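You operate a simulated robot arm through the tools that you are given. There is no shell and no other tool.

You run a simulated robot arm. Do the job below in one go: nothing can be reset, and whatever is moved stays where it is left.

JOB
Tip the beige bag, then the grey bag, into the blue bucket.
Fine: sand first, then cement; put both bags back. Set down upright: beige bag, grey bag.

It is judged by the outcome, as a careful person would: the job done as asked, and still so three seconds after it is handed in. It fails if anything else is knocked over, pushed out of place, dropped, spilled or broken.

ROBOT AND FRAMES
A 6-joint arm with a four-finger gripper, fixed in place. Base frame: the origin is at the foot of the arm, x ahead of it, y to its left, z up; the work surface is at about z = 0.88. Readings come in m, degrees, newtons and seconds.
With the tool pointing down near the work surface it reaches from about 0.28 to 0.7 m from the base axis. Its first joint turns from -166.0 to 166.0 degrees. Payload 3.43 kg.
The tool frame sits at the grasp point between the pads (the TCP): z along the fingers, y along the line on which they close. The tips reach 0.03 m beyond it. Largest opening 0.12 m; the body of the gripper starts 0.085 m behind the TCP.
Orientation is told as [roll, pitch, yaw] about the base's x, y, z axes, in that order, counted from this pose: with the fingers straight down and closing along the base's y, the tool's x points along the base's -x, its y along +y and its z along -z.

CONTROLS
- The arm moves only by the tool arm_command. Its argument "series" is a list of rows, each a list of 7 numbers: the shift along the tool's x, y, z in units of 200 mm (1.0 is 200 mm), then the turn, a rotation vector about the tool's x, y, z in units of 120 degrees (1.0 is 120 degrees), then the opening in per cent of the stroke, from 0 (shut) to 100 (fully open). In form: [[tx, ty, tz, rx, ry, rz, gripper], ...]. A call has 1 to 20 rows; each row is the pose to reach, as a shift and turn from the pose commanded when the call began, along the tool's axes at that moment. A call with a number of a shift or a turn outside -1 to 1 is refused whole. A row lasts 0.2 s, in which the tool goes at most 0.05 m and 8.6 degrees; a call with a longer step from one row to the next is refused whole, and so is a gripper value outside its range. Where a pose cannot be reached the arm comes as near as it can. A force on the tool above 40 N (or 10 N above the force at the start of the call, whichever is more), or a blocked arm, ends the call early, and 0.2 s more pass. The fingers move at their own pace and stop on an object; they squeeze with about 28 N. The grip force told is the motor's: it shows also when the fingers shut on nothing. Time passes only in rows, and 0.2 s behind the last, so rows that repeat a pose let the fingers close. The reply holds the time, the measured pose of the TCP, the force on the tool along the base axes, the opening and the grip force, in the units named above and with some noise, with the torque about the TCP (base axes, N m) and any sound that the robot's microphone picked up.
- Cameras (640 x 400 px; columns grow to the right, rows downward): "scene" is fixed at [0.2177, 0.4999, 1.7306]; the picture's right is [-0.71, -0.70, 0.00], its down [-0.55, 0.57, -0.61] and it looks along [0.43, -0.44, -0.79] (base axes); focal length 258 px, centre (320, 200). "wrist" rides on the gripper at [0.072, -0.017, -0.12] in the tool frame; the picture's right is [0.23, 0.97, 0.00], its down [-0.81, 0.19, -0.55] and it looks along [-0.54, 0.13, 0.83] (tool axes); focal length 275 px, centre (320, 200). There is no depth. A picture from a camera that has moved, and an enlarged one, comes with that camera's place and axes in the base frame and with its lens.
- snapshot(camera): a new picture of that camera. The clock stands still meanwhile.
- lift_body(by): slides the trunk up (or, below 0, down) by that many m; the arm rides with it, the base frame stays. It gives what a move gives, with no picture.
- enlarge(camera, box): a new picture of the part [left, top, right, bottom] of that camera's present view, enlarged. The clock stands still meanwhile.
- hand_in(): hands the job in; it is judged then, once.

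Places have to be worked out from the pictures, the camera data and where the tool is seen. Open the gripper and draw the arm clear of the work before you hand the job in, unless the task says otherwise.

The tools are called after "Call:" by a JSON object that holds its "op" and its "data". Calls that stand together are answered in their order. arm_command: Moves the arm, as the interface text tells. Its arguments: {"type":"object","properties":{"series":{"type":"array","items":{"type":"array","items":{"type":"number"}}}},"required":["series"]} The other tools are called the same way: lift_body (by) slides the trunk up or down; snapshot (camera) takes a picture; enlarge (camera, box) takes an enlarged picture of a part of a camera's view; hand_in () hands the job in.

At the start:

```text
t: 0.0
tcp_pos: [0.4887, 0.0544, 1.3778]
tcp_rot: [0.0, 0.0, 0.0]
force: [0.7, -0.1, -0.4]
ft_torque: [-0.01, 0.0, 0.0]
finger_gap: 0.1199
finger_force: 0.0
trunk travel left (down, up): [-0.225, 0.215]
```

scene: 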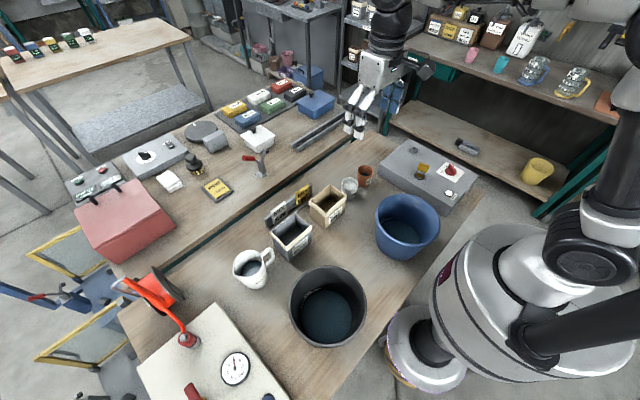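
wrist: 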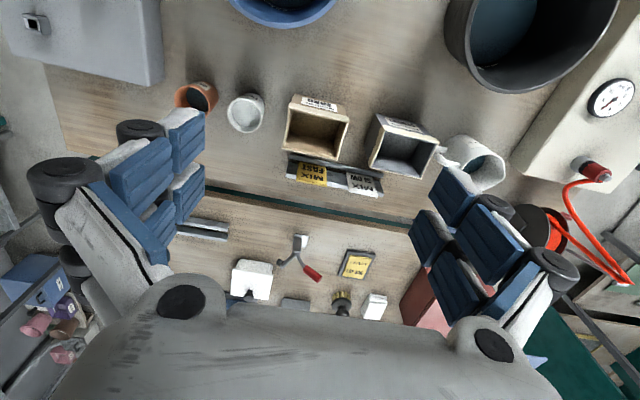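

I see a beige box-like bag and a grey one side by side, with a blue bucket to one side and a dark one on the other. I'll take enlarged views to read labels and locate things before any motion.

Call:
{"op": "enlarge", "data": {"camera": "scene", "box": [220, 150, 460, 300]}}

Call:
{"op": "enlarge", "data": {"camera": "wrist", "box": [220, 60, 480, 220]}}

Call:
{"op": "enlarge", "data": {"camera": "wrist", "box": [160, 0, 640, 220]}}

```text
2.67 times, centred on (340, 225) of scene
camera zoom: at [0.2177, 0.4999, 1.7306], right [-0.71, -0.7, 0.0], down [-0.55, 0.57, -0.61], along [0.43, -0.44, -0.79], focal length 688 px, centre (267, 133)
```

zoom: 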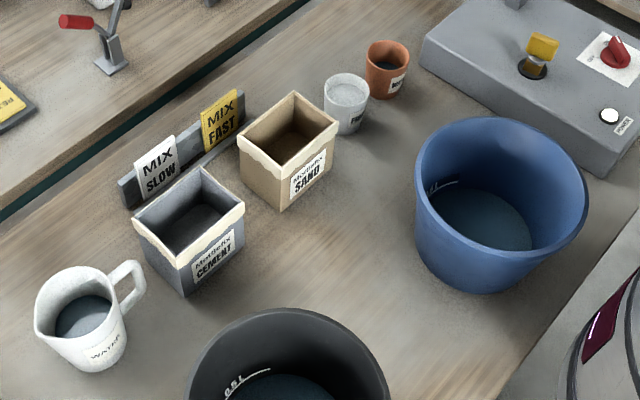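

```text
2.46 times, centred on (350, 140) of wrist
camera zoom: at [0.4183, 0.0381, 1.4973], right [-0.23, 0.97, 0.0], down [0.81, 0.19, 0.55], along [0.54, 0.13, -0.83], focal length 678 px, centre (246, 348)
```

zoom: 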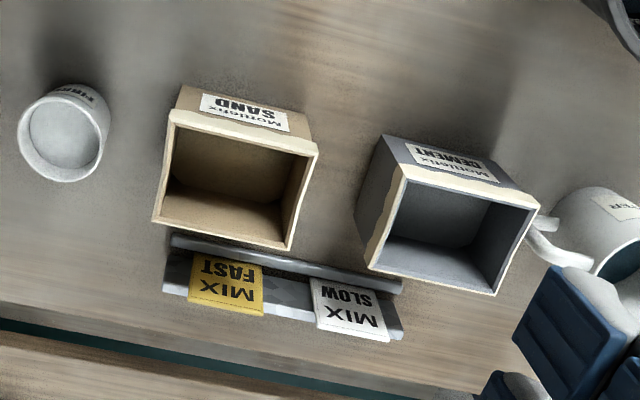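

```text
1.33 times, centred on (400, 110) of wrist
camera zoom: at [0.4183, 0.0381, 1.4973], right [-0.23, 0.97, 0.0], down [0.81, 0.19, 0.55], along [0.54, 0.13, -0.83], focal length 367 px, centre (213, 320)
```

zoom: 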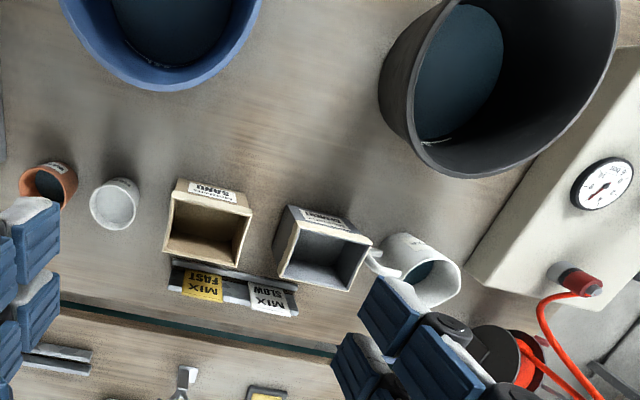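

Beige is labelled SAND and grey is labelled CEMENT; they sit near (0.60, 0.07) and (0.60, 0.255), with the blue bucket near (0.34, 0.0). I'll turn the gripper by -90° yaw in free air (so the fingers close along base x) and then look again from there.

Call:
{"op": "arm_command", "data": {"series": [[0, 0, 0, 0, 0, 0.068, 100], [0, 0, 0, 0, 0, 0.136, 100], [0, 0, 0, 0, 0, 0.204, 100], [0, 0, 0, 0, 0, 0.272, 100], [0, 0, 0, 0, 0, 0.34, 100], [0, 0, 0, 0, 0, 0.408, 100], [0, 0, 0, 0, 0, 0.476, 100], [0, 0, 0, 0, 0, 0.544, 100], [0, 0, 0, 0, 0, 0.612, 100], [0, 0, 0, 0, 0, 0.68, 100], [0, 0, 0, 0, 0, 0.75, 100], [0, 0, 0, 0, 0, 0.75, 100]]}}

Call:
{"op": "snapshot", "data": {"camera": "wrist"}}

Call:
{"op": "snapshot", "data": {"camera": "scene"}}

```text
t: 2.6
tcp_pos: [0.4891, 0.0538, 1.3775]
tcp_rot: [0.1, 0.0, -90.0]
force: [0.0, 0.4, 0.0]
ft_torque: [0.0, 0.02, 0.01]
finger_gap: 0.1198
finger_force: 0.1
trunk travel left (down, up): [-0.225, 0.215]
```

```text
taken
camera wrist: at [0.4725, 0.1263, 1.4976], right [0.97, 0.23, 0.0], down [0.19, -0.81, 0.55], along [0.13, -0.54, -0.83], focal length 275 px, centre (320, 200)
```

wrist: 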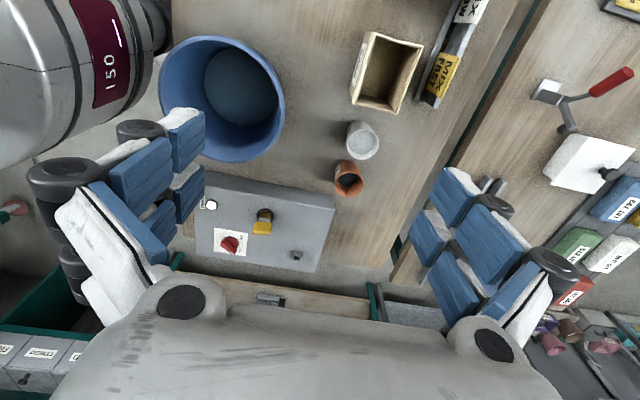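

```text
taken
```

scene: 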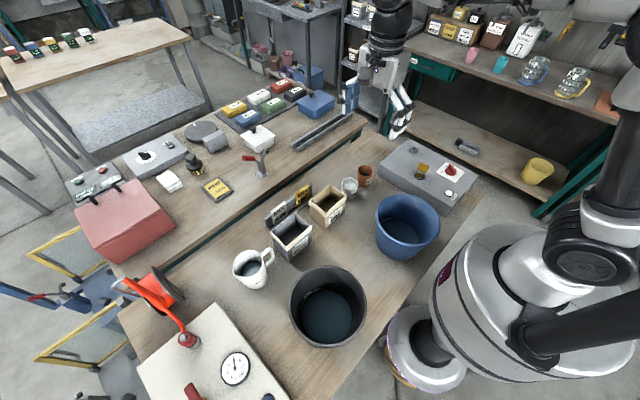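

The yaw is now -90°. I'll enlarge both views around the blue bucket to fix its rim height, centre and radius, and around the bags.

Call:
{"op": "enlarge", "data": {"camera": "scene", "box": [350, 180, 470, 270]}}

Call:
{"op": "enlarge", "data": {"camera": "wrist", "box": [130, 20, 310, 190]}}

Call:
{"op": "enlarge", "data": {"camera": "wrist", "box": [310, 0, 470, 210]}}

Call:
{"op": "enlarge", "data": {"camera": "scene", "box": [225, 160, 375, 290]}}

```text
4.44 times, centred on (410, 225) of scene
camera zoom: at [0.2177, 0.4999, 1.7306], right [-0.71, -0.7, 0.0], down [-0.55, 0.57, -0.61], along [0.43, -0.44, -0.79], focal length 1147 px, centre (-80, 89)
```

zoom: 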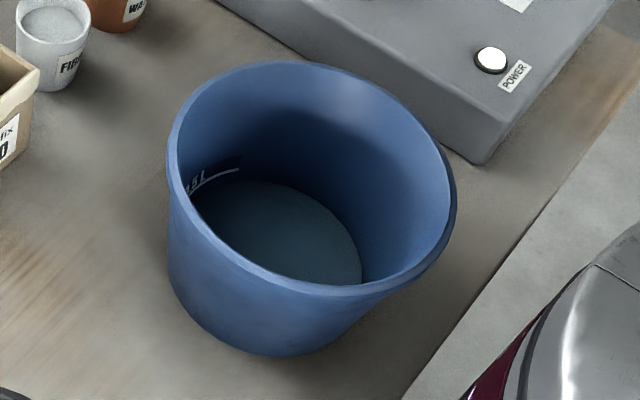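

```text
2.35 times, centred on (220, 105) of wrist
camera zoom: at [0.4725, 0.1263, 1.4976], right [0.97, 0.23, 0.0], down [0.19, -0.81, 0.55], along [0.13, -0.54, -0.83], focal length 648 px, centre (555, 424)
```

zoom: 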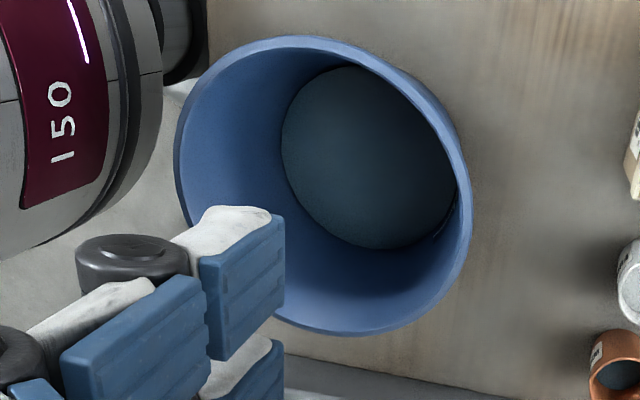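

```text
1.90 times, centred on (390, 105) of wrist
camera zoom: at [0.4725, 0.1263, 1.4976], right [0.97, 0.23, 0.0], down [0.19, -0.81, 0.55], along [0.13, -0.54, -0.83], focal length 524 px, centre (187, 381)
```

zoom: 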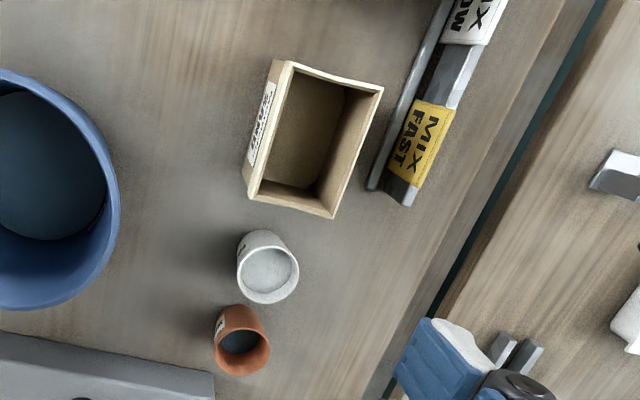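

```text
3.08 times, centred on (300, 225) of scene
camera zoom: at [0.2177, 0.4999, 1.7306], right [-0.71, -0.7, 0.0], down [-0.55, 0.57, -0.61], along [0.43, -0.44, -0.79], focal length 794 px, centre (382, 123)
```

zoom: 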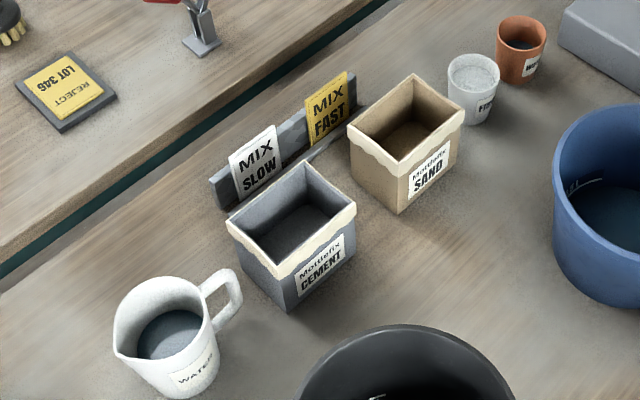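

From two views I get: blue bucket centre ≈ (0.342, -0.026), radius ≈ 0.10, rim z ≈ 1.03; beige bag rim x 0.555–0.637, y 0.018–0.126, rim z ≈ 1.01; grey bag centre ≈ (0.60, 0.25). Before touching anything I'll rehearse the pour empty-handed, high above the bucket, to see if the arm can reach that tilt.

Call:
{"op": "arm_command", "data": {"series": [[-0.037, -0.1225, 0.065, 0, 0, 0, 100], [-0.074, -0.245, 0.13, 0, 0, 0, 100], [-0.11, -0.3675, 0.195, 0, 0, 0, 100], [-0.147, -0.49, 0.26, 0, 0, 0, 100], [-0.184, -0.6125, 0.32, 0, 0, 0, 100], [-0.22, -0.735, 0.3875, 0, 0, 0, 100], [-0.22, -0.735, 0.3875, 0, 0, 0, 100]]}}

```text
t: 4.2
tcp_pos: [0.3425, 0.0093, 1.3025]
tcp_rot: [0.0, 0.0, -89.9]
force: [-0.2, 0.1, -0.4]
ft_torque: [0.01, 0.02, 0.01]
finger_gap: 0.1201
finger_force: 0.0
trunk travel left (down, up): [-0.225, 0.215]
```

Reached cleanly. Now the empty tilt rehearsal about the grip axis (tool y), 120° in small steps.

Call:
{"op": "arm_command", "data": {"series": [[0, 0, 0, 0, 0.0625, 0, 100], [0, 0, 0, 0, 0.125, 0, 100], [0, 0, 0, 0, 0.1875, 0, 100], [0, 0, 0, 0, 0.25, 0, 100], [0, 0, 0, 0, 0.3125, 0, 100], [0, 0, 0, 0, 0.375, 0, 100], [0, 0, 0, 0, 0.4375, 0, 100], [0, 0, 0, 0, 0.5, 0, 100], [0, 0, 0, 0, 0.5625, 0, 100], [0, 0, 0, 0, 0.625, 0, 100], [0, 0, 0, 0, 0.6875, 0, 100], [0, 0, 0, 0, 0.75, 0, 100], [0, 0, 0, 0, 0.8125, 0, 100], [0, 0, 0, 0, 0.875, 0, 100], [0, 0, 0, 0, 0.9375, 0, 100], [0, 0, 0, 0, 1.0, 0, 100], [0, 0, 0, 0, 1.0, 0, 100]]}}

Call:
{"op": "snapshot", "data": {"camera": "scene"}}

```text
t: 7.8
tcp_pos: [0.2897, 0.0439, 1.2619]
tcp_rot: [180.0, 60.2, 89.9]
force: [0.2, 0.2, 0.7]
ft_torque: [0.03, -0.03, -0.02]
finger_gap: 0.1202
finger_force: 0.0
out of reach, approached as far as the arm can: row 15, 16, 17
trunk travel left (down, up): [-0.225, 0.215]
```

```text
taken
```

scene: 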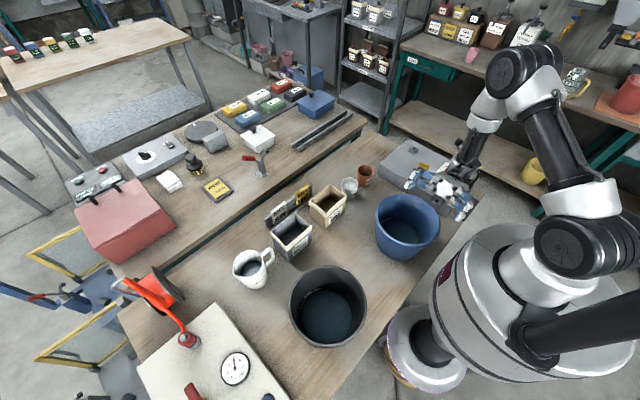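

The orientation was reached but the position drifted past about 104° of tilt, so that is the limit in this posture. I'll look at the arm's shape up close before choosing another way.

Call:
{"op": "enlarge", "data": {"camera": "scene", "box": [380, 30, 640, 290]}}

Call:
{"op": "snapshot", "data": {"camera": "wrist"}}

```text
1.54 times, centred on (510, 160) of scene
camera zoom: at [0.2177, 0.4999, 1.7306], right [-0.71, -0.7, 0.0], down [-0.55, 0.57, -0.61], along [0.43, -0.44, -0.79], focal length 397 px, centre (28, 262)
```

zoom: 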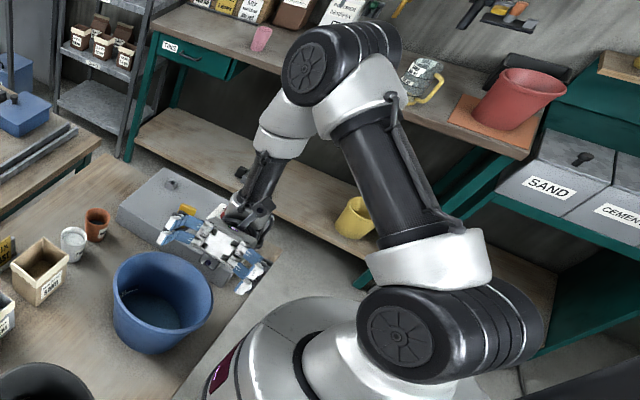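

```text
taken
camera wrist: at [0.2738, -0.0963, 1.2641], right [0.97, -0.11, 0.2], down [0.19, -0.08, -0.98], along [0.13, 0.99, -0.05], focal length 275 px, centre (320, 200)
```

wrist: 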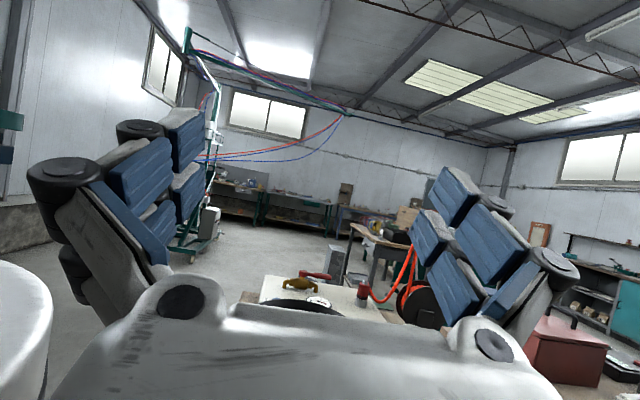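

The arm has a big shoulder/elbow with the wrist folded close to the base. I'll rotate back to pointing down, then try raising the trunk to give the wrist more room.

Call:
{"op": "arm_command", "data": {"series": [[0, 0, 0, 0, -0.0625, 0, 100], [0, 0, 0, 0, -0.125, 0, 100], [0, 0, 0, 0, -0.1875, 0, 100], [0, 0, 0, 0, -0.25, 0, 100], [0, 0, 0, 0, -0.3125, 0, 100], [0, 0, 0, 0, -0.375, 0, 100], [0, 0, 0, 0, -0.4375, 0, 100], [0, 0, 0, 0, -0.5, 0, 100], [0, 0, 0, 0, -0.5625, 0, 100], [0, 0, 0, 0, -0.625, 0, 100], [0, 0, 0, 0, -0.6875, 0, 100], [0, 0, 0, 0, -0.75, 0, 100], [0, 0, 0, 0, -0.8125, 0, 100], [0, 0, 0, 0, -0.875, 0, 100], [0, 0, 0, 0, -0.9375, 0, 100], [0, 0, 0, 0, -1.0, 0, 100], [0, 0, 0, 0, -1.0, 0, 100]]}}

```text
t: 11.4
tcp_pos: [0.2861, 0.0466, 1.264]
tcp_rot: [0.1, -0.2, -89.8]
force: [-0.5, 0.3, 0.2]
ft_torque: [-0.01, -0.01, 0.0]
finger_gap: 0.1203
finger_force: 0.2
trunk travel left (down, up): [-0.225, 0.215]
```

The pose is back to pointing down at (0.286, 0.047, 1.264), clear above the bucket. Raising the trunk 0.15 m to test the pour posture from a higher shoulder.

Call:
{"op": "lift_body", "data": {"by": 0.15}}

```text
t: 13.2
tcp_pos: [0.286, 0.0472, 1.414]
tcp_rot: [0.0, 0.0, -89.9]
force: [0.3, 0.0, 0.5]
ft_torque: [-0.04, 0.0, 0.0]
finger_gap: 0.1199
finger_force: 0.0
trunk travel left (down, up): [-0.375, 0.065]
```

Now moving to the pour spot (0.342, 0.01, 1.25) with the trunk raised.

Call:
{"op": "arm_command", "data": {"series": [[-0.037, 0.056, 0.164, 0, 0, 0, 100], [-0.074, 0.112, 0.328, 0, 0, 0, 100], [-0.111, 0.168, 0.492, 0, 0, 0, 100], [-0.148, 0.224, 0.656, 0, 0, 0, 100], [-0.185, 0.28, 0.82, 0, 0, 0, 100], [-0.185, 0.28, 0.82, 0, 0, 0, 100]]}}

Call:
{"op": "arm_command", "data": {"series": [[0, 0, 0, 0, 0.0625, 0, 100], [0, 0, 0, 0, 0.125, 0, 100], [0, 0, 0, 0, 0.1875, 0, 100], [0, 0, 0, 0, 0.25, 0, 100], [0, 0, 0, 0, 0.3125, 0, 100], [0, 0, 0, 0, 0.375, 0, 100], [0, 0, 0, 0, 0.4375, 0, 100], [0, 0, 0, 0, 0.5, 0, 100], [0, 0, 0, 0, 0.5625, 0, 100], [0, 0, 0, 0, 0.625, 0, 100], [0, 0, 0, 0, 0.6875, 0, 100], [0, 0, 0, 0, 0.75, 0, 100], [0, 0, 0, 0, 0.75, 0, 100]]}}

```text
t: 14.6
tcp_pos: [0.3429, 0.0093, 1.2507]
tcp_rot: [0.1, 0.0, -89.9]
force: [-0.8, 0.2, 0.3]
ft_torque: [-0.02, -0.02, 0.02]
finger_gap: 0.1199
finger_force: 0.1
trunk travel left (down, up): [-0.375, 0.065]
```

```text
t: 17.4
tcp_pos: [0.3426, 0.0085, 1.25]
tcp_rot: [138.6, 89.9, 48.7]
force: [-0.6, 0.6, -0.4]
ft_torque: [-0.04, -0.06, 0.0]
finger_gap: 0.1201
finger_force: 0.0
trunk travel left (down, up): [-0.375, 0.065]
```

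90° is reached accurately. Continuing slowly to 130° to see where the limit lies now.

Call:
{"op": "arm_command", "data": {"series": [[0, 0, 0, 0, 0.0625, 0, 100], [0, 0, 0, 0, 0.125, 0, 100], [0, 0, 0, 0, 0.1875, 0, 100], [0, 0, 0, 0, 0.25, 0, 100], [0, 0, 0, 0, 0.2917, 0, 100], [0, 0, 0, 0, 0.3333, 0, 100], [0, 0, 0, 0, 0.3333, 0, 100]]}}

Call:
{"op": "enlarge", "data": {"camera": "scene", "box": [340, 0, 640, 300]}}

```text
t: 18.9
tcp_pos: [0.2478, 0.0347, 1.2558]
tcp_rot: [179.9, 50.5, 89.6]
force: [31.1, -14.8, -9.7]
ft_torque: [-0.23, -2.17, 2.13]
finger_gap: 0.1158
finger_force: 0.1
out of reach, approached as far as the arm can: row 4, 5, 6, 7
trunk travel left (down, up): [-0.375, 0.065]
```

```text
1.33 times, centred on (490, 150) of scene
camera zoom: at [0.2177, 0.4999, 1.7306], right [-0.71, -0.7, 0.0], down [-0.55, 0.57, -0.61], along [0.43, -0.44, -0.79], focal length 344 px, centre (93, 267)
```

zoom: 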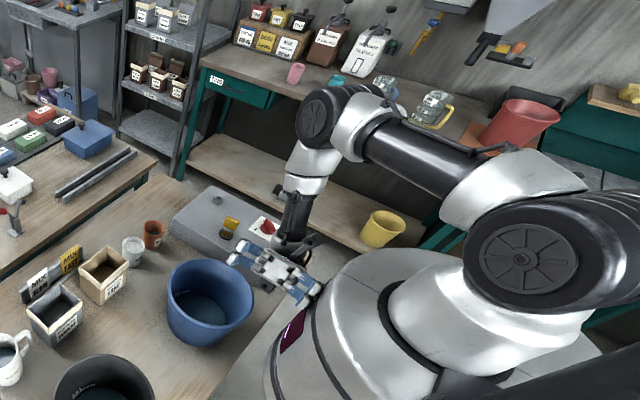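

The gripper drifted toward the base when the target was unreachable and is now lightly pressed against the robot's own trunk (31 N in x). I'll back off straight in +x (tool y) and rotate back; pouring toward this side tops out near 112°.

Call:
{"op": "arm_command", "data": {"series": [[0, 0.06, 0, 0, 0, 0, 100], [0, 0.15, 0, 0, 0, 0, 100], [0, 0.3, 0, 0, -0.03, 0, 100], [0, 0.45, 0, 0, -0.09, 0, 100], [0, 0.45, 0, 0, -0.16, 0, 100]]}}

```text
t: 20.1
tcp_pos: [0.3369, 0.0391, 1.2541]
tcp_rot: [179.9, 69.2, 90.0]
force: [-0.4, -0.3, -0.5]
ft_torque: [0.0, 0.03, -0.02]
finger_gap: 0.1198
finger_force: 0.1
out of reach, approached as far as the arm can: row 1, 2, 3
trunk travel left (down, up): [-0.375, 0.065]
```

Contact is gone and the force reads zero. Rotating the tool back to straight down now.

Call:
{"op": "arm_command", "data": {"series": [[0, 0, 0, 0, -0.066, 0, 100], [0, 0, 0, 0, -0.132, 0, 100], [0, 0, 0, 0, -0.198, 0, 100], [0, 0, 0, 0, -0.264, 0, 100], [0, 0, 0, 0, -0.33, 0, 100], [0, 0, 0, 0, -0.396, 0, 100], [0, 0, 0, 0, -0.462, 0, 100], [0, 0, 0, 0, -0.528, 0, 100], [0, 0, 0, 0, -0.594, 0, 100], [0, 0, 0, 0, -0.66, 0, 100], [0, 0, 0, 0, -0.726, 0, 100], [0, 0, 0, 0, -0.792, 0, 100], [0, 0, 0, 0, -0.858, 0, 100], [0, 0, 0, 0, -0.923, 0, 100], [0, 0, 0, 0, -0.923, 0, 100]]}}

```text
t: 23.4
tcp_pos: [0.3395, 0.0378, 1.2563]
tcp_rot: [0.1, 0.0, -89.9]
force: [0.6, 0.3, -0.3]
ft_torque: [0.05, -0.01, -0.02]
finger_gap: 0.1202
finger_force: 0.0
trunk travel left (down, up): [-0.375, 0.065]
```

Now testing the mirrored side: tool tip swinging toward -y with the wrist on the +y side of the bucket, first to 90° at (0.342, -0.05, 1.255).

Call:
{"op": "arm_command", "data": {"series": [[-0.22, 0, 0, 0, 0, 0, 100], [-0.44, 0.01, 0, 0, 0, 0, 100], [-0.44, 0.01, 0, 0, -0.068, 0, 100], [-0.44, 0.01, 0, 0, -0.136, 0, 100], [-0.44, 0.01, 0, 0, -0.204, 0, 100], [-0.44, 0.01, 0, 0, -0.272, 0, 100], [-0.44, 0.01, 0, 0, -0.34, 0, 100], [-0.44, 0.01, 0, 0, -0.408, 0, 100], [-0.44, 0.01, 0, 0, -0.476, 0, 100], [-0.44, 0.01, 0, 0, -0.544, 0, 100], [-0.44, 0.01, 0, 0, -0.612, 0, 100], [-0.44, 0.01, 0, 0, -0.68, 0, 100], [-0.44, 0.01, 0, 0, -0.75, 0, 100], [-0.44, 0.01, 0, 0, -0.75, 0, 100]]}}

Call:
{"op": "snapshot", "data": {"camera": "scene"}}

```text
t: 26.4
tcp_pos: [0.3818, -0.0252, 1.2746]
tcp_rot: [-88.2, -89.7, -1.8]
force: [0.0, -1.0, -0.4]
ft_torque: [0.06, -0.01, 0.02]
finger_gap: 0.1199
finger_force: 0.1
out of reach, approached as far as the arm can: row 10, 11, 12, 13, 14
trunk travel left (down, up): [-0.375, 0.065]
```

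```text
taken
```

scene: 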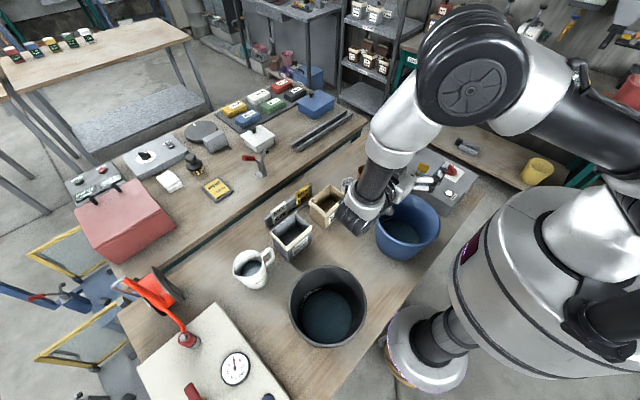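

On this side it runs out of reach already near 60°, so the wrist must be on the -y side. I'll rotate back to straight down, then test -y side with a yaw offset, which the earlier drift direction suggests will give more tilt.

Call:
{"op": "arm_command", "data": {"series": [[0, 0, 0, 0, 0.068, 0, 100], [0, 0, 0, 0, 0.136, 0, 100], [0, 0, 0, 0, 0.204, 0, 100], [0, 0, 0, 0, 0.272, 0, 100], [0, 0, 0, 0, 0.34, 0, 100], [0, 0, 0, 0, 0.408, 0, 100], [0, 0, 0, 0, 0.476, 0, 100], [0, 0, 0, 0, 0.544, 0, 100], [0, 0, 0, 0, 0.612, 0, 100], [0, 0, 0, 0, 0.68, 0, 100], [0, 0, 0, 0, 0.75, 0, 100], [0, 0, 0, 0, 0.75, 0, 100]]}}

```text
t: 28.9
tcp_pos: [0.383, -0.0261, 1.2767]
tcp_rot: [0.2, 0.0, -89.9]
force: [-0.7, 0.1, 0.3]
ft_torque: [-0.02, 0.01, 0.04]
finger_gap: 0.12
finger_force: 0.1
trunk travel left (down, up): [-0.375, 0.065]
```

Yawing a further -25° and moving to (0.355, 0.0, 1.24), then tilting to 105° in the new direction.

Call:
{"op": "arm_command", "data": {"series": [[0.045, -0.047, 0.06, 0, 0, 0.07, 100], [0.09, -0.094, 0.12, 0, 0, 0.14, 100], [0.135, -0.14, 0.185, 0, 0, 0.208, 100], [0.135, -0.14, 0.185, 0, 0, 0.208, 100]]}}

Call:
{"op": "arm_command", "data": {"series": [[0, 0, 0, 0, 0.0625, 0, 100], [0, 0, 0, 0, 0.125, 0, 100], [0, 0, 0, 0, 0.1875, 0, 100], [0, 0, 0, 0, 0.25, 0, 100], [0, 0, 0, 0, 0.3125, 0, 100], [0, 0, 0, 0, 0.375, 0, 100], [0, 0, 0, 0, 0.4375, 0, 100], [0, 0, 0, 0, 0.5, 0, 100], [0, 0, 0, 0, 0.5625, 0, 100], [0, 0, 0, 0, 0.625, 0, 100], [0, 0, 0, 0, 0.6875, 0, 100], [0, 0, 0, 0, 0.75, 0, 100], [0, 0, 0, 0, 0.8125, 0, 100], [0, 0, 0, 0, 0.8125, 0, 100]]}}

```text
t: 29.9
tcp_pos: [0.3555, -0.0003, 1.2412]
tcp_rot: [0.0, 0.2, -115.0]
force: [-0.2, -0.1, 0.0]
ft_torque: [0.0, 0.01, -0.02]
finger_gap: 0.1201
finger_force: 0.0
trunk travel left (down, up): [-0.375, 0.065]
```

```text
t: 33.0
tcp_pos: [0.3548, 0.0016, 1.2395]
tcp_rot: [179.6, 82.4, 64.7]
force: [-0.3, -0.3, 0.6]
ft_torque: [0.01, -0.02, -0.01]
finger_gap: 0.1201
finger_force: 0.0
trunk travel left (down, up): [-0.375, 0.065]
```

97.5° reached exactly. Continuing in small increments and watching for the reach limit.

Call:
{"op": "arm_command", "data": {"series": [[0, 0, 0, 0, 0.0625, 0, 100], [0, 0, 0, 0, 0.125, 0, 100], [0, 0, 0, 0, 0.1875, 0, 100], [0, 0, 0, 0, 0.1875, 0, 100]]}}

```text
t: 34.0
tcp_pos: [0.3545, 0.0009, 1.239]
tcp_rot: [179.9, 59.9, 65.0]
force: [-0.3, -0.2, 0.6]
ft_torque: [0.02, 0.0, 0.0]
finger_gap: 0.1201
finger_force: 0.0
trunk travel left (down, up): [-0.375, 0.065]
```

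120° is now fully reachable at the pour point. Trying up to 135°.

Call:
{"op": "arm_command", "data": {"series": [[0, 0, 0, 0, 0.0417, 0, 100], [0, 0, 0, 0, 0.0833, 0, 100], [0, 0, 0, 0, 0.0833, 0, 100]]}}

Call:
{"op": "snapshot", "data": {"camera": "scene"}}

```text
t: 34.8
tcp_pos: [0.3545, 0.0011, 1.2399]
tcp_rot: [180.0, 59.9, 65.0]
force: [0.0, -0.1, 0.8]
ft_torque: [0.03, 0.01, 0.0]
finger_gap: 0.1201
finger_force: 0.1
out of reach, approached as far as the arm can: row 1, 2, 3
trunk travel left (down, up): [-0.375, 0.065]
```

```text
taken
```

scene: 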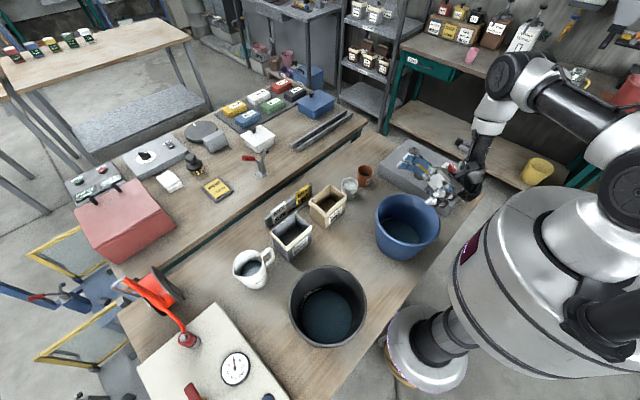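

The limit here is 120°. I'll back off 10°, swing the pour direction a further -15° in yaw and see whether more tilt becomes available.

Call:
{"op": "arm_command", "data": {"series": [[0, 0, 0, 0, -0.042, 0, 100], [0, 0, 0, 0, -0.0833, 0, 100], [0, 0, 0, 0, -0.0833, 0, 100]]}}

Call:
{"op": "arm_command", "data": {"series": [[0, 0, 0, -0.059, 0, -0.0214, 100], [0, 0, 0, -0.1175, 0, -0.0427, 100], [0, 0, 0, -0.1175, 0, -0.0427, 100]]}}

Call:
{"op": "arm_command", "data": {"series": [[0, 0, 0, 0, 0.0625, 0, 100], [0, 0, 0, 0, 0.125, 0, 100], [0, 0, 0, 0, 0.1667, 0, 100], [0, 0, 0, 0, 0.1667, 0, 100]]}}

```text
t: 35.5
tcp_pos: [0.3543, 0.0019, 1.2398]
tcp_rot: [180.0, 70.0, 65.2]
force: [0.6, 0.6, -1.1]
ft_torque: [0.01, -0.03, 0.01]
finger_gap: 0.12
finger_force: 0.0
trunk travel left (down, up): [-0.375, 0.065]
```

```text
t: 36.4
tcp_pos: [0.3547, 0.0018, 1.2391]
tcp_rot: [-180.1, 69.9, 50.0]
force: [0.0, -0.7, -0.9]
ft_torque: [0.02, 0.0, 0.01]
finger_gap: 0.12
finger_force: 0.0
trunk travel left (down, up): [-0.375, 0.065]
```

```text
t: 37.4
tcp_pos: [0.268, -0.0066, 1.2495]
tcp_rot: [-179.9, 50.3, 50.3]
force: [0.1, 0.0, -0.2]
ft_torque: [0.02, -0.05, 0.03]
finger_gap: 0.1198
finger_force: 0.0
out of reach, approached as far as the arm can: row 2, 3, 4
trunk travel left (down, up): [-0.375, 0.065]
```

The limit stays near 120° either way, so yaw -25° and 120° of tool tilt is my pour pose; I'll add about 15° by gripping the bags with the gripper leaned 15°. Now moving off from the trunk and rotating back to vertical.

Call:
{"op": "arm_command", "data": {"series": [[0, 0.15, 0, 0, -0.05, 0, 100], [0, 0.3, 0, 0, -0.1, 0, 100], [0, 0.45, 0, 0, -0.165, 0, 100], [0, 0.45, 0, 0, -0.235, 0, 100], [0, 0.45, 0, 0, -0.305, 0, 100], [0, 0.45, 0, 0, -0.375, 0, 100], [0, 0.45, 0, 0, -0.445, 0, 100], [0, 0.45, 0, 0, -0.515, 0, 100], [0, 0.45, 0, 0, -0.585, 0, 100], [0, 0.45, 0, 0, -0.655, 0, 100], [0, 0.45, 0, 0, -0.725, 0, 100], [0, 0.45, 0, 0, -0.795, 0, 100], [0, 0.45, 0, 0, -0.855, 0, 100], [0, 0.45, 0, 0, -0.9167, 0, 100], [0, 0.45, 0, 0, -0.9167, 0, 100]]}}

```text
t: 40.5
tcp_pos: [0.3315, -0.0672, 1.2478]
tcp_rot: [0.2, 20.0, -129.7]
force: [-0.4, -1.0, 0.0]
ft_torque: [0.05, -0.02, -0.01]
finger_gap: 0.12
finger_force: 0.0
trunk travel left (down, up): [-0.375, 0.065]
```

20° of tilt left; removing it and then I'll yaw back to -90°.

Call:
{"op": "arm_command", "data": {"series": [[0, 0, 0, 0, -0.055, 0, 100], [0, 0, 0, 0, -0.11, 0, 100], [0, 0, 0, 0, -0.1667, 0, 100], [0, 0, 0, 0, -0.1667, 0, 100]]}}

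Call:
{"op": "arm_command", "data": {"series": [[0, 0, -0.1, 0, 0, -0.066, 100], [0, 0, -0.2, 0, 0, -0.132, 100], [0, 0, -0.3, 0, 0, -0.198, 100], [0, 0, -0.4, 0, 0, -0.264, 100], [0, 0, -0.5, 0, 0, -0.331, 100], [0, 0, -0.5, 0, 0, -0.331, 100]]}}

```text
t: 41.5
tcp_pos: [0.3315, -0.0672, 1.2496]
tcp_rot: [0.0, 0.0, -129.8]
force: [0.2, -0.3, -0.1]
ft_torque: [0.01, -0.04, -0.02]
finger_gap: 0.12
finger_force: 0.0
trunk travel left (down, up): [-0.375, 0.065]
```

```text
t: 43.0
tcp_pos: [0.3307, -0.0684, 1.3508]
tcp_rot: [0.0, 0.1, -89.9]
force: [0.4, 0.2, 0.7]
ft_torque: [-0.01, 0.02, 0.0]
finger_gap: 0.1199
finger_force: 0.1
trunk travel left (down, up): [-0.375, 0.065]
```

Vertical and yaw -90 again at (0.331, -0.068, 1.351). Moving to hover near (0.58, 0.22, 1.30) so the wrist camera looks at the bags.

Call:
{"op": "arm_command", "data": {"series": [[0.144, 0.125, 0.025, 0, 0, 0, 100], [0.288, 0.25, 0.05, 0, 0, 0, 100], [0.432, 0.375, 0.075, 0, 0, 0, 100], [0.576, 0.5, 0.1, 0, 0, 0, 100], [0.72, 0.625, 0.125, 0, 0, 0, 100]]}}

Call:
{"op": "arm_command", "data": {"series": [[0.144, 0.125, 0.025, 0, 0, 0, 100], [0.288, 0.25, 0.05, 0, 0, 0, 100], [0.432, 0.375, 0.075, 0, 0, 0, 100], [0.576, 0.5, 0.1, 0, 0, 0, 100], [0.72, 0.625, 0.125, 0, 0, 0, 100], [0.72, 0.625, 0.125, 0, 0, 0, 100]]}}

Call:
{"op": "snapshot", "data": {"camera": "wrist"}}

```text
t: 44.1
tcp_pos: [0.4596, 0.0785, 1.3284]
tcp_rot: [0.0, 0.1, -90.1]
force: [1.5, 0.2, 1.1]
ft_torque: [-0.02, 0.06, -0.01]
finger_gap: 0.1202
finger_force: 0.0
trunk travel left (down, up): [-0.375, 0.065]
```

```text
t: 45.5
tcp_pos: [0.5827, 0.2182, 1.2995]
tcp_rot: [0.0, 0.0, -90.2]
force: [-0.3, -0.2, 0.1]
ft_torque: [0.02, -0.05, 0.02]
finger_gap: 0.1201
finger_force: 0.1
trunk travel left (down, up): [-0.375, 0.065]
```

```text
taken
camera wrist: at [0.5679, 0.2899, 1.4206], right [0.97, 0.23, 0.0], down [0.19, -0.81, 0.55], along [0.13, -0.54, -0.83], focal length 275 px, centre (320, 200)
```

wrist: 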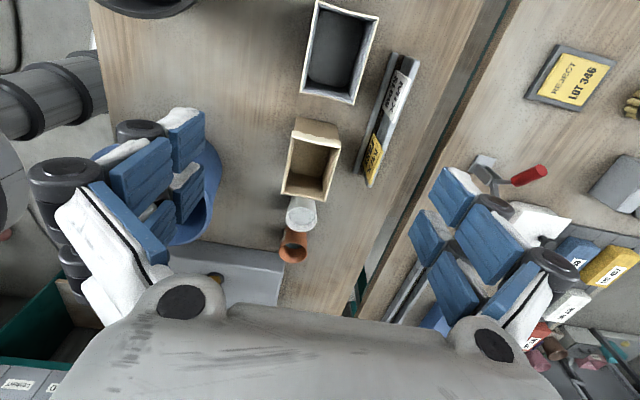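

Call:
{"op": "enlarge", "data": {"camera": "wrist", "box": [260, 0, 440, 270]}}

Call:
{"op": "enlarge", "data": {"camera": "wrist", "box": [280, 0, 400, 105]}}

Call:
{"op": "enlarge", "data": {"camera": "wrist", "box": [260, 110, 400, 210]}}

```text
1.48 times, centred on (350, 135) of wrist
camera zoom: at [0.5679, 0.2899, 1.4206], right [0.97, 0.23, 0.0], down [0.19, -0.81, 0.55], along [0.13, -0.54, -0.83], focal length 408 px, centre (276, 296)
```

zoom: 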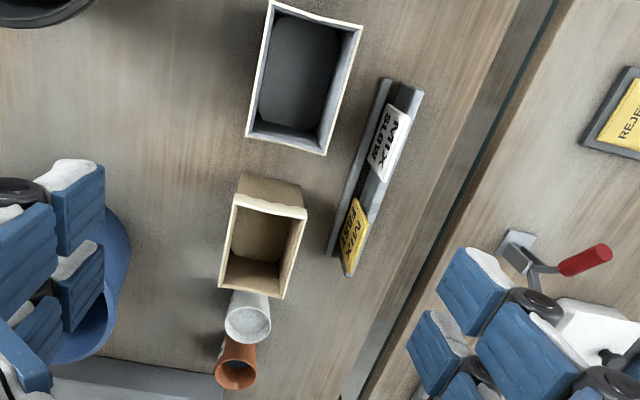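

```text
3.81 times, centred on (340, 52) of wrist
camera zoom: at [0.5679, 0.2899, 1.4206], right [0.97, 0.23, 0.0], down [0.19, -0.81, 0.55], along [0.13, -0.54, -0.83], focal length 1049 px, centre (244, 762)
```

zoom: 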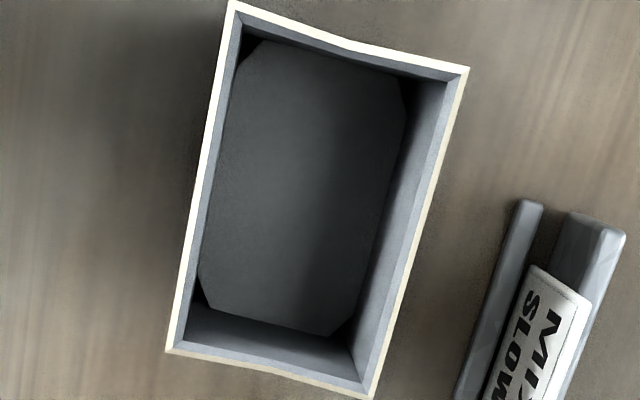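

```text
4.00 times, centred on (330, 160) of wrist
camera zoom: at [0.5679, 0.2899, 1.4206], right [0.97, 0.23, 0.0], down [0.19, -0.81, 0.55], along [0.13, -0.54, -0.83], focal length 1101 px, centre (280, 360)
```

zoom: 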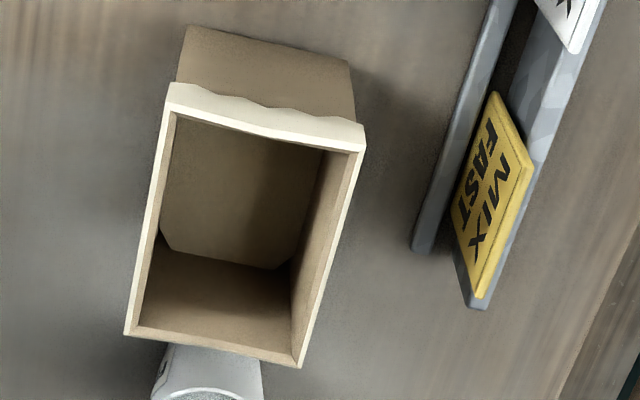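

Both bags are visibly part-filled; from this view both are centred at x ≈ 0.601, beige y ≈ 0.071, grey y ≈ 0.251, about 0.08 wide in x, with the sign holder safely at x ≥ 0.70. Moving over the beige bag to (0.601, 0.071, 1.15) while leaning the tool 15° (wrist toward +y).

Call:
{"op": "arm_command", "data": {"series": [[-0.147, 0.0183, 0.12, 0, -0.025, 0, 100], [-0.294, 0.0366, 0.24, 0, -0.05, 0, 100], [-0.441, 0.0549, 0.36, 0, -0.075, 0, 100], [-0.588, 0.0732, 0.5, 0, -0.1, 0, 100], [-0.736, 0.0915, 0.65, 0, -0.125, 0, 100], [-0.736, 0.0915, 0.75, 0, -0.125, 0, 100], [-0.736, 0.0915, 0.75, 0, -0.125, 0, 100]]}}

Call:
{"op": "snapshot", "data": {"camera": "wrist"}}

Call:
{"op": "enlarge", "data": {"camera": "scene", "box": [240, 90, 440, 260]}}

```text
t: 47.1
tcp_pos: [0.6019, 0.0746, 1.1498]
tcp_rot: [0.1, -15.0, -90.1]
force: [0.5, -0.5, 0.8]
ft_torque: [-0.02, 0.01, -0.03]
finger_gap: 0.1198
finger_force: 0.1
trunk travel left (down, up): [-0.375, 0.065]
```

```text
taken
camera wrist: at [0.5862, 0.1754, 1.2471], right [0.97, 0.22, -0.06], down [0.19, -0.64, 0.74], along [0.13, -0.74, -0.67], focal length 275 px, centre (320, 200)
```

wrist: 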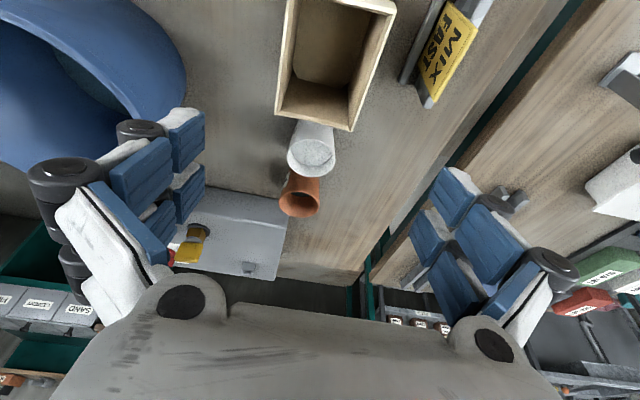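

```text
2.35 times, centred on (340, 175) of scene
camera zoom: at [0.2177, 0.4999, 1.7306], right [-0.71, -0.7, 0.0], down [-0.55, 0.57, -0.61], along [0.43, -0.44, -0.79], focal length 607 px, centre (273, 259)
```

zoom: 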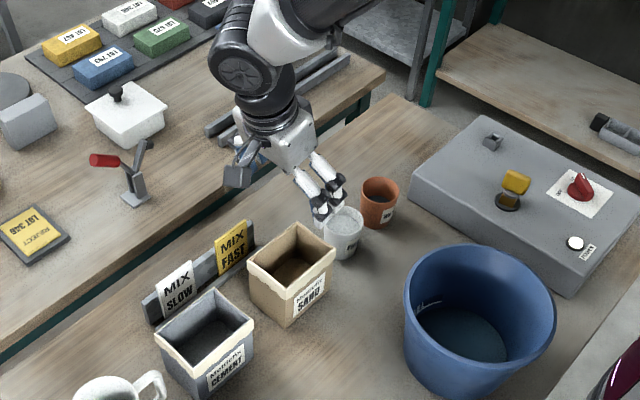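

The gripper straddles the bag in the scene view and my projected TCP falls on the bag's mouth centre (~0.598, 0.075). Descending straight down 0.10 m first, tips just above the rim, then I'll check.

Call:
{"op": "arm_command", "data": {"series": [[0.0388, -0.015, 0.145, 0, 0, 0, 100], [0.0776, -0.015, 0.29, 0, 0, 0, 100], [0.1035, -0.015, 0.386, 0, 0, 0, 100], [0.1294, -0.015, 0.483, 0, 0, 0, 100], [0.1294, -0.015, 0.483, 0, 0, 0, 100]]}}

Call:
{"op": "enlarge", "data": {"camera": "scene", "box": [260, 130, 400, 240]}}

Call:
{"op": "snapshot", "data": {"camera": "wrist"}}

```text
t: 48.4
tcp_pos: [0.5974, 0.0715, 1.0506]
tcp_rot: [0.1, -15.0, -90.2]
force: [0.1, -0.3, -0.5]
ft_torque: [0.01, 0.04, 0.01]
finger_gap: 0.1201
finger_force: 0.1
trunk travel left (down, up): [-0.375, 0.065]
```

```text
3.64 times, centred on (330, 185) of scene
camera zoom: at [0.2177, 0.4999, 1.7306], right [-0.71, -0.7, 0.0], down [-0.55, 0.57, -0.61], along [0.43, -0.44, -0.79], focal length 939 px, centre (284, 254)
```

zoom: 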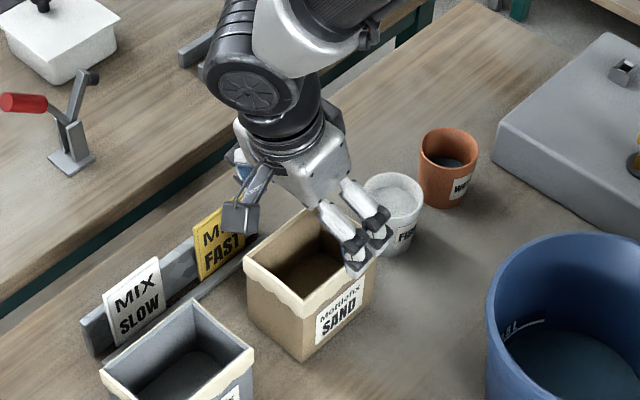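

```text
taken
camera wrist: at [0.5825, 0.1724, 1.1476], right [0.97, 0.22, -0.06], down [0.19, -0.64, 0.74], along [0.13, -0.74, -0.67], focal length 275 px, centre (320, 200)
```

wrist: 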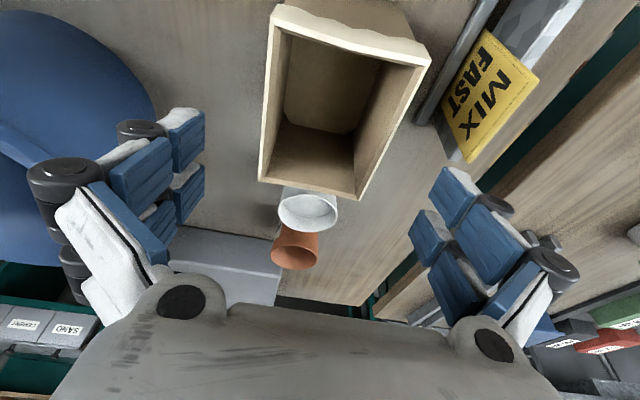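

Tips are just above the rim with the bag nicely between the two fingers. Descending the remaining 0.10 m slowly to TCP z ≈ 0.952.

Call:
{"op": "arm_command", "data": {"series": [[0.0255, 0.01, 0.0952, 0, 0, 0, 100], [0.051, 0.01, 0.1904, 0, 0, 0, 100], [0.0766, 0.01, 0.2856, 0, 0, 0, 100], [0.1021, 0.01, 0.381, 0, 0, 0, 100], [0.1276, 0.01, 0.476, 0, 0, 0, 100], [0.1276, 0.01, 0.476, 0, 0, 0, 100]]}}

Call:
{"op": "enlarge", "data": {"camera": "scene", "box": [260, 130, 400, 240]}}

Call:
{"op": "snapshot", "data": {"camera": "wrist"}}

```text
t: 49.8
tcp_pos: [0.5996, 0.075, 0.9458]
tcp_rot: [0.0, -15.0, -90.2]
force: [0.5, -0.2, -0.4]
ft_torque: [-0.03, 0.01, 0.01]
finger_gap: 0.1201
finger_force: 0.1
trunk travel left (down, up): [-0.375, 0.065]
```

```text
3.64 times, centred on (330, 185) of scene
camera zoom: at [0.2177, 0.4999, 1.7306], right [-0.71, -0.7, 0.0], down [-0.55, 0.57, -0.61], along [0.43, -0.44, -0.79], focal length 939 px, centre (284, 254)
```

zoom: 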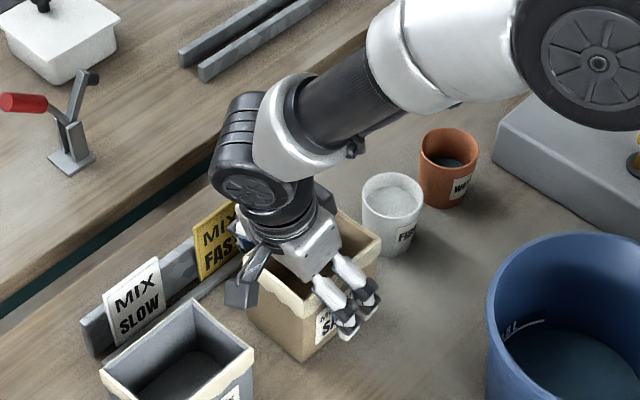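

```text
taken
camera wrist: at [0.5835, 0.175, 1.0445], right [0.97, 0.22, -0.06], down [0.19, -0.64, 0.74], along [0.13, -0.74, -0.67], focal length 275 px, centre (320, 200)
```

wrist: 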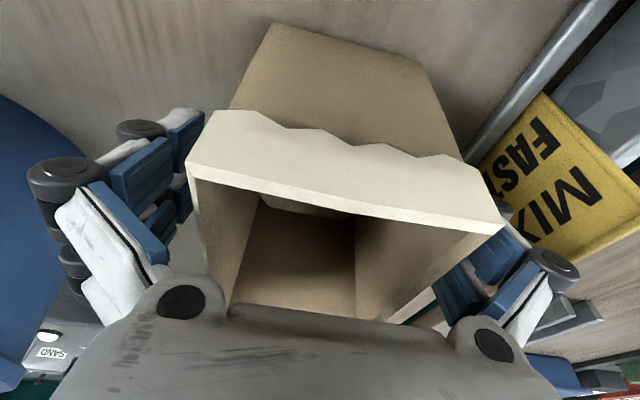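

No contact, and the bag's rim (x 0.562–0.639) is centred between the fingers. Closing the gripper on the bag.

Call:
{"op": "arm_command", "data": {"series": [[0, 0, 0, 0, 0, 0, 80], [0, 0, 0, 0, 0, 0, 60], [0, 0, 0, 0, 0, 0, 40], [0, 0, 0, 0, 0, 0, 20], [0, 0, 0, 0, 0, 0, 0], [0, 0, 0, 0, 0, 0, 0], [0, 0, 0, 0, 0, 0, 0]]}}

Call:
{"op": "enlarge", "data": {"camera": "scene", "box": [260, 130, 400, 240]}}

Call:
{"op": "snapshot", "data": {"camera": "wrist"}}

```text
t: 51.4
tcp_pos: [0.6008, 0.0746, 0.9481]
tcp_rot: [0.3, -14.8, -90.1]
force: [2.2, 2.0, 12.6]
ft_torque: [0.56, 0.24, 0.0]
finger_gap: 0.0831
finger_force: 28.4
trunk travel left (down, up): [-0.375, 0.065]
```

```text
3.64 times, centred on (330, 185) of scene
camera zoom: at [0.2177, 0.4999, 1.7306], right [-0.71, -0.7, 0.0], down [-0.55, 0.57, -0.61], along [0.43, -0.44, -0.79], focal length 939 px, centre (284, 254)
```

zoom: 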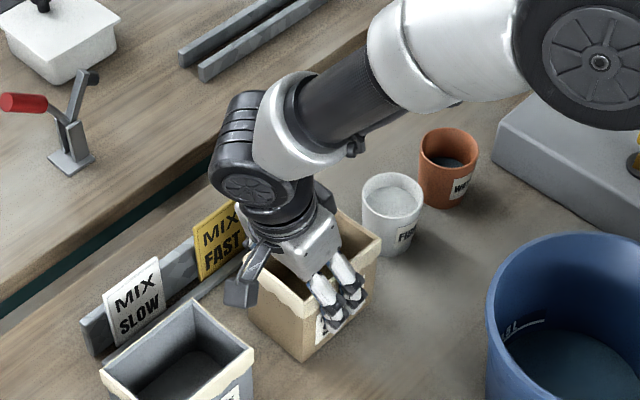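

```text
taken
camera wrist: at [0.5839, 0.1752, 1.0459], right [0.97, 0.22, -0.06], down [0.19, -0.64, 0.74], along [0.13, -0.73, -0.67], focal length 275 px, centre (320, 200)
```

wrist: 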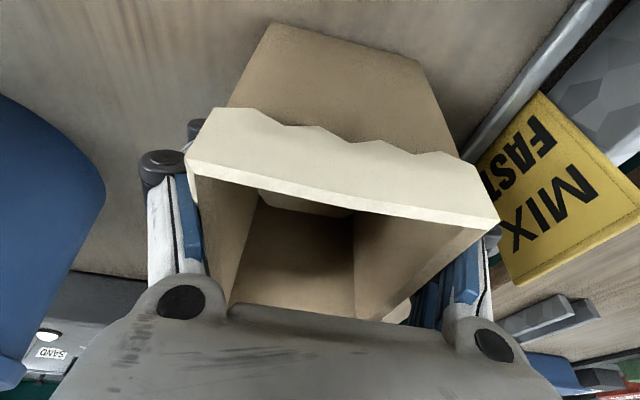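

Gripped at 83 mm with 28 N. Lifting gently 5 cm to feel the weight and check that it holds.

Call:
{"op": "arm_command", "data": {"series": [[-0.013, 0, -0.048, 0, 0, 0, 0], [-0.026, 0, -0.097, 0, 0, 0, 0], [-0.039, 0, -0.145, 0, 0, 0, 0], [-0.052, 0, -0.193, 0, 0, 0, 0], [-0.0647, 0, -0.2415, 0, 0, 0, 0], [-0.0647, 0, -0.2415, 0, 0, 0, 0], [-0.0647, 0, -0.2415, 0, 0, 0, 0]]}}

Call:
{"op": "enlarge", "data": {"camera": "scene", "box": [260, 130, 400, 240]}}

Call:
{"op": "snapshot", "data": {"camera": "wrist"}}

```text
t: 53.0
tcp_pos: [0.6003, 0.0744, 0.9989]
tcp_rot: [0.0, -15.0, -90.1]
force: [-0.6, -1.4, -4.9]
ft_torque: [0.01, 0.01, 0.01]
finger_gap: 0.08
finger_force: 28.0
trunk travel left (down, up): [-0.375, 0.065]
```

```text
3.64 times, centred on (330, 185) of scene
camera zoom: at [0.2177, 0.4999, 1.7306], right [-0.71, -0.7, 0.0], down [-0.55, 0.57, -0.61], along [0.43, -0.44, -0.79], focal length 939 px, centre (284, 254)
```

zoom: 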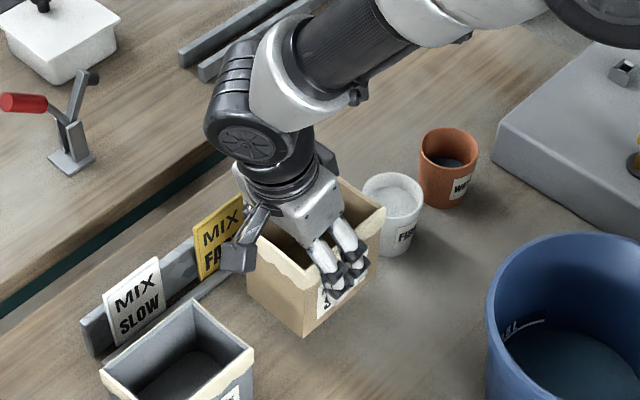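

```text
taken
camera wrist: at [0.5846, 0.1747, 1.096], right [0.97, 0.22, -0.06], down [0.19, -0.64, 0.74], along [0.13, -0.74, -0.67], focal length 275 px, centre (320, 200)
```

wrist: 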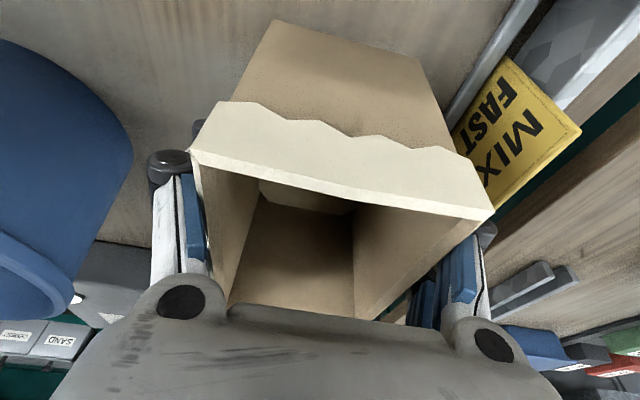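

The bag is off the table at about 0.5 kg with zero torque, so the grip is good. Raising it further straight up before travelling.

Call:
{"op": "arm_command", "data": {"series": [[-0.031, 0, -0.116, 0, 0, 0, 0], [-0.062, 0, -0.232, 0, 0, 0, 0], [-0.0932, 0, -0.3478, 0, 0, 0, 0], [-0.1242, 0, -0.4637, 0, 0, 0, 0], [-0.1553, 0, -0.5796, 0, 0, 0, 0], [-0.1553, 0, -0.5796, 0, 0, 0, 0]]}}

Call:
{"op": "arm_command", "data": {"series": [[-0.041, -0.086, -0.0704, 0, 0, 0, 0], [-0.082, -0.171, -0.1407, 0, 0, 0, 0], [-0.123, -0.257, -0.211, 0, 0, 0, 0], [-0.164, -0.343, -0.2814, 0, 0, 0, 0], [-0.205, -0.429, -0.3518, 0, 0, 0, 0], [-0.246, -0.514, -0.4221, 0, 0, 0, 0], [-0.2873, -0.6, -0.4925, 0, 0, 0, 0], [-0.2873, -0.6, -0.4925, 0, 0, 0, 0]]}}

Call:
{"op": "snapshot", "data": {"camera": "scene"}}

```text
t: 54.4
tcp_pos: [0.6, 0.0737, 1.1194]
tcp_rot: [0.0, -15.0, -90.0]
force: [0.1, -0.6, -5.0]
ft_torque: [0.02, 0.05, 0.0]
finger_gap: 0.0799
finger_force: 28.0
trunk travel left (down, up): [-0.375, 0.065]
```

```text
t: 56.1
tcp_pos: [0.4797, 0.0432, 1.2327]
tcp_rot: [0.1, -15.0, -90.2]
force: [0.6, -0.3, -5.3]
ft_torque: [0.02, 0.02, -0.01]
finger_gap: 0.0801
finger_force: 28.0
trunk travel left (down, up): [-0.375, 0.065]
```

```text
taken
```

scene: 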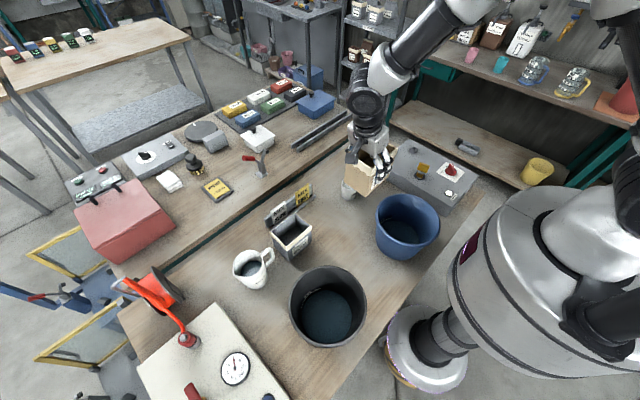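

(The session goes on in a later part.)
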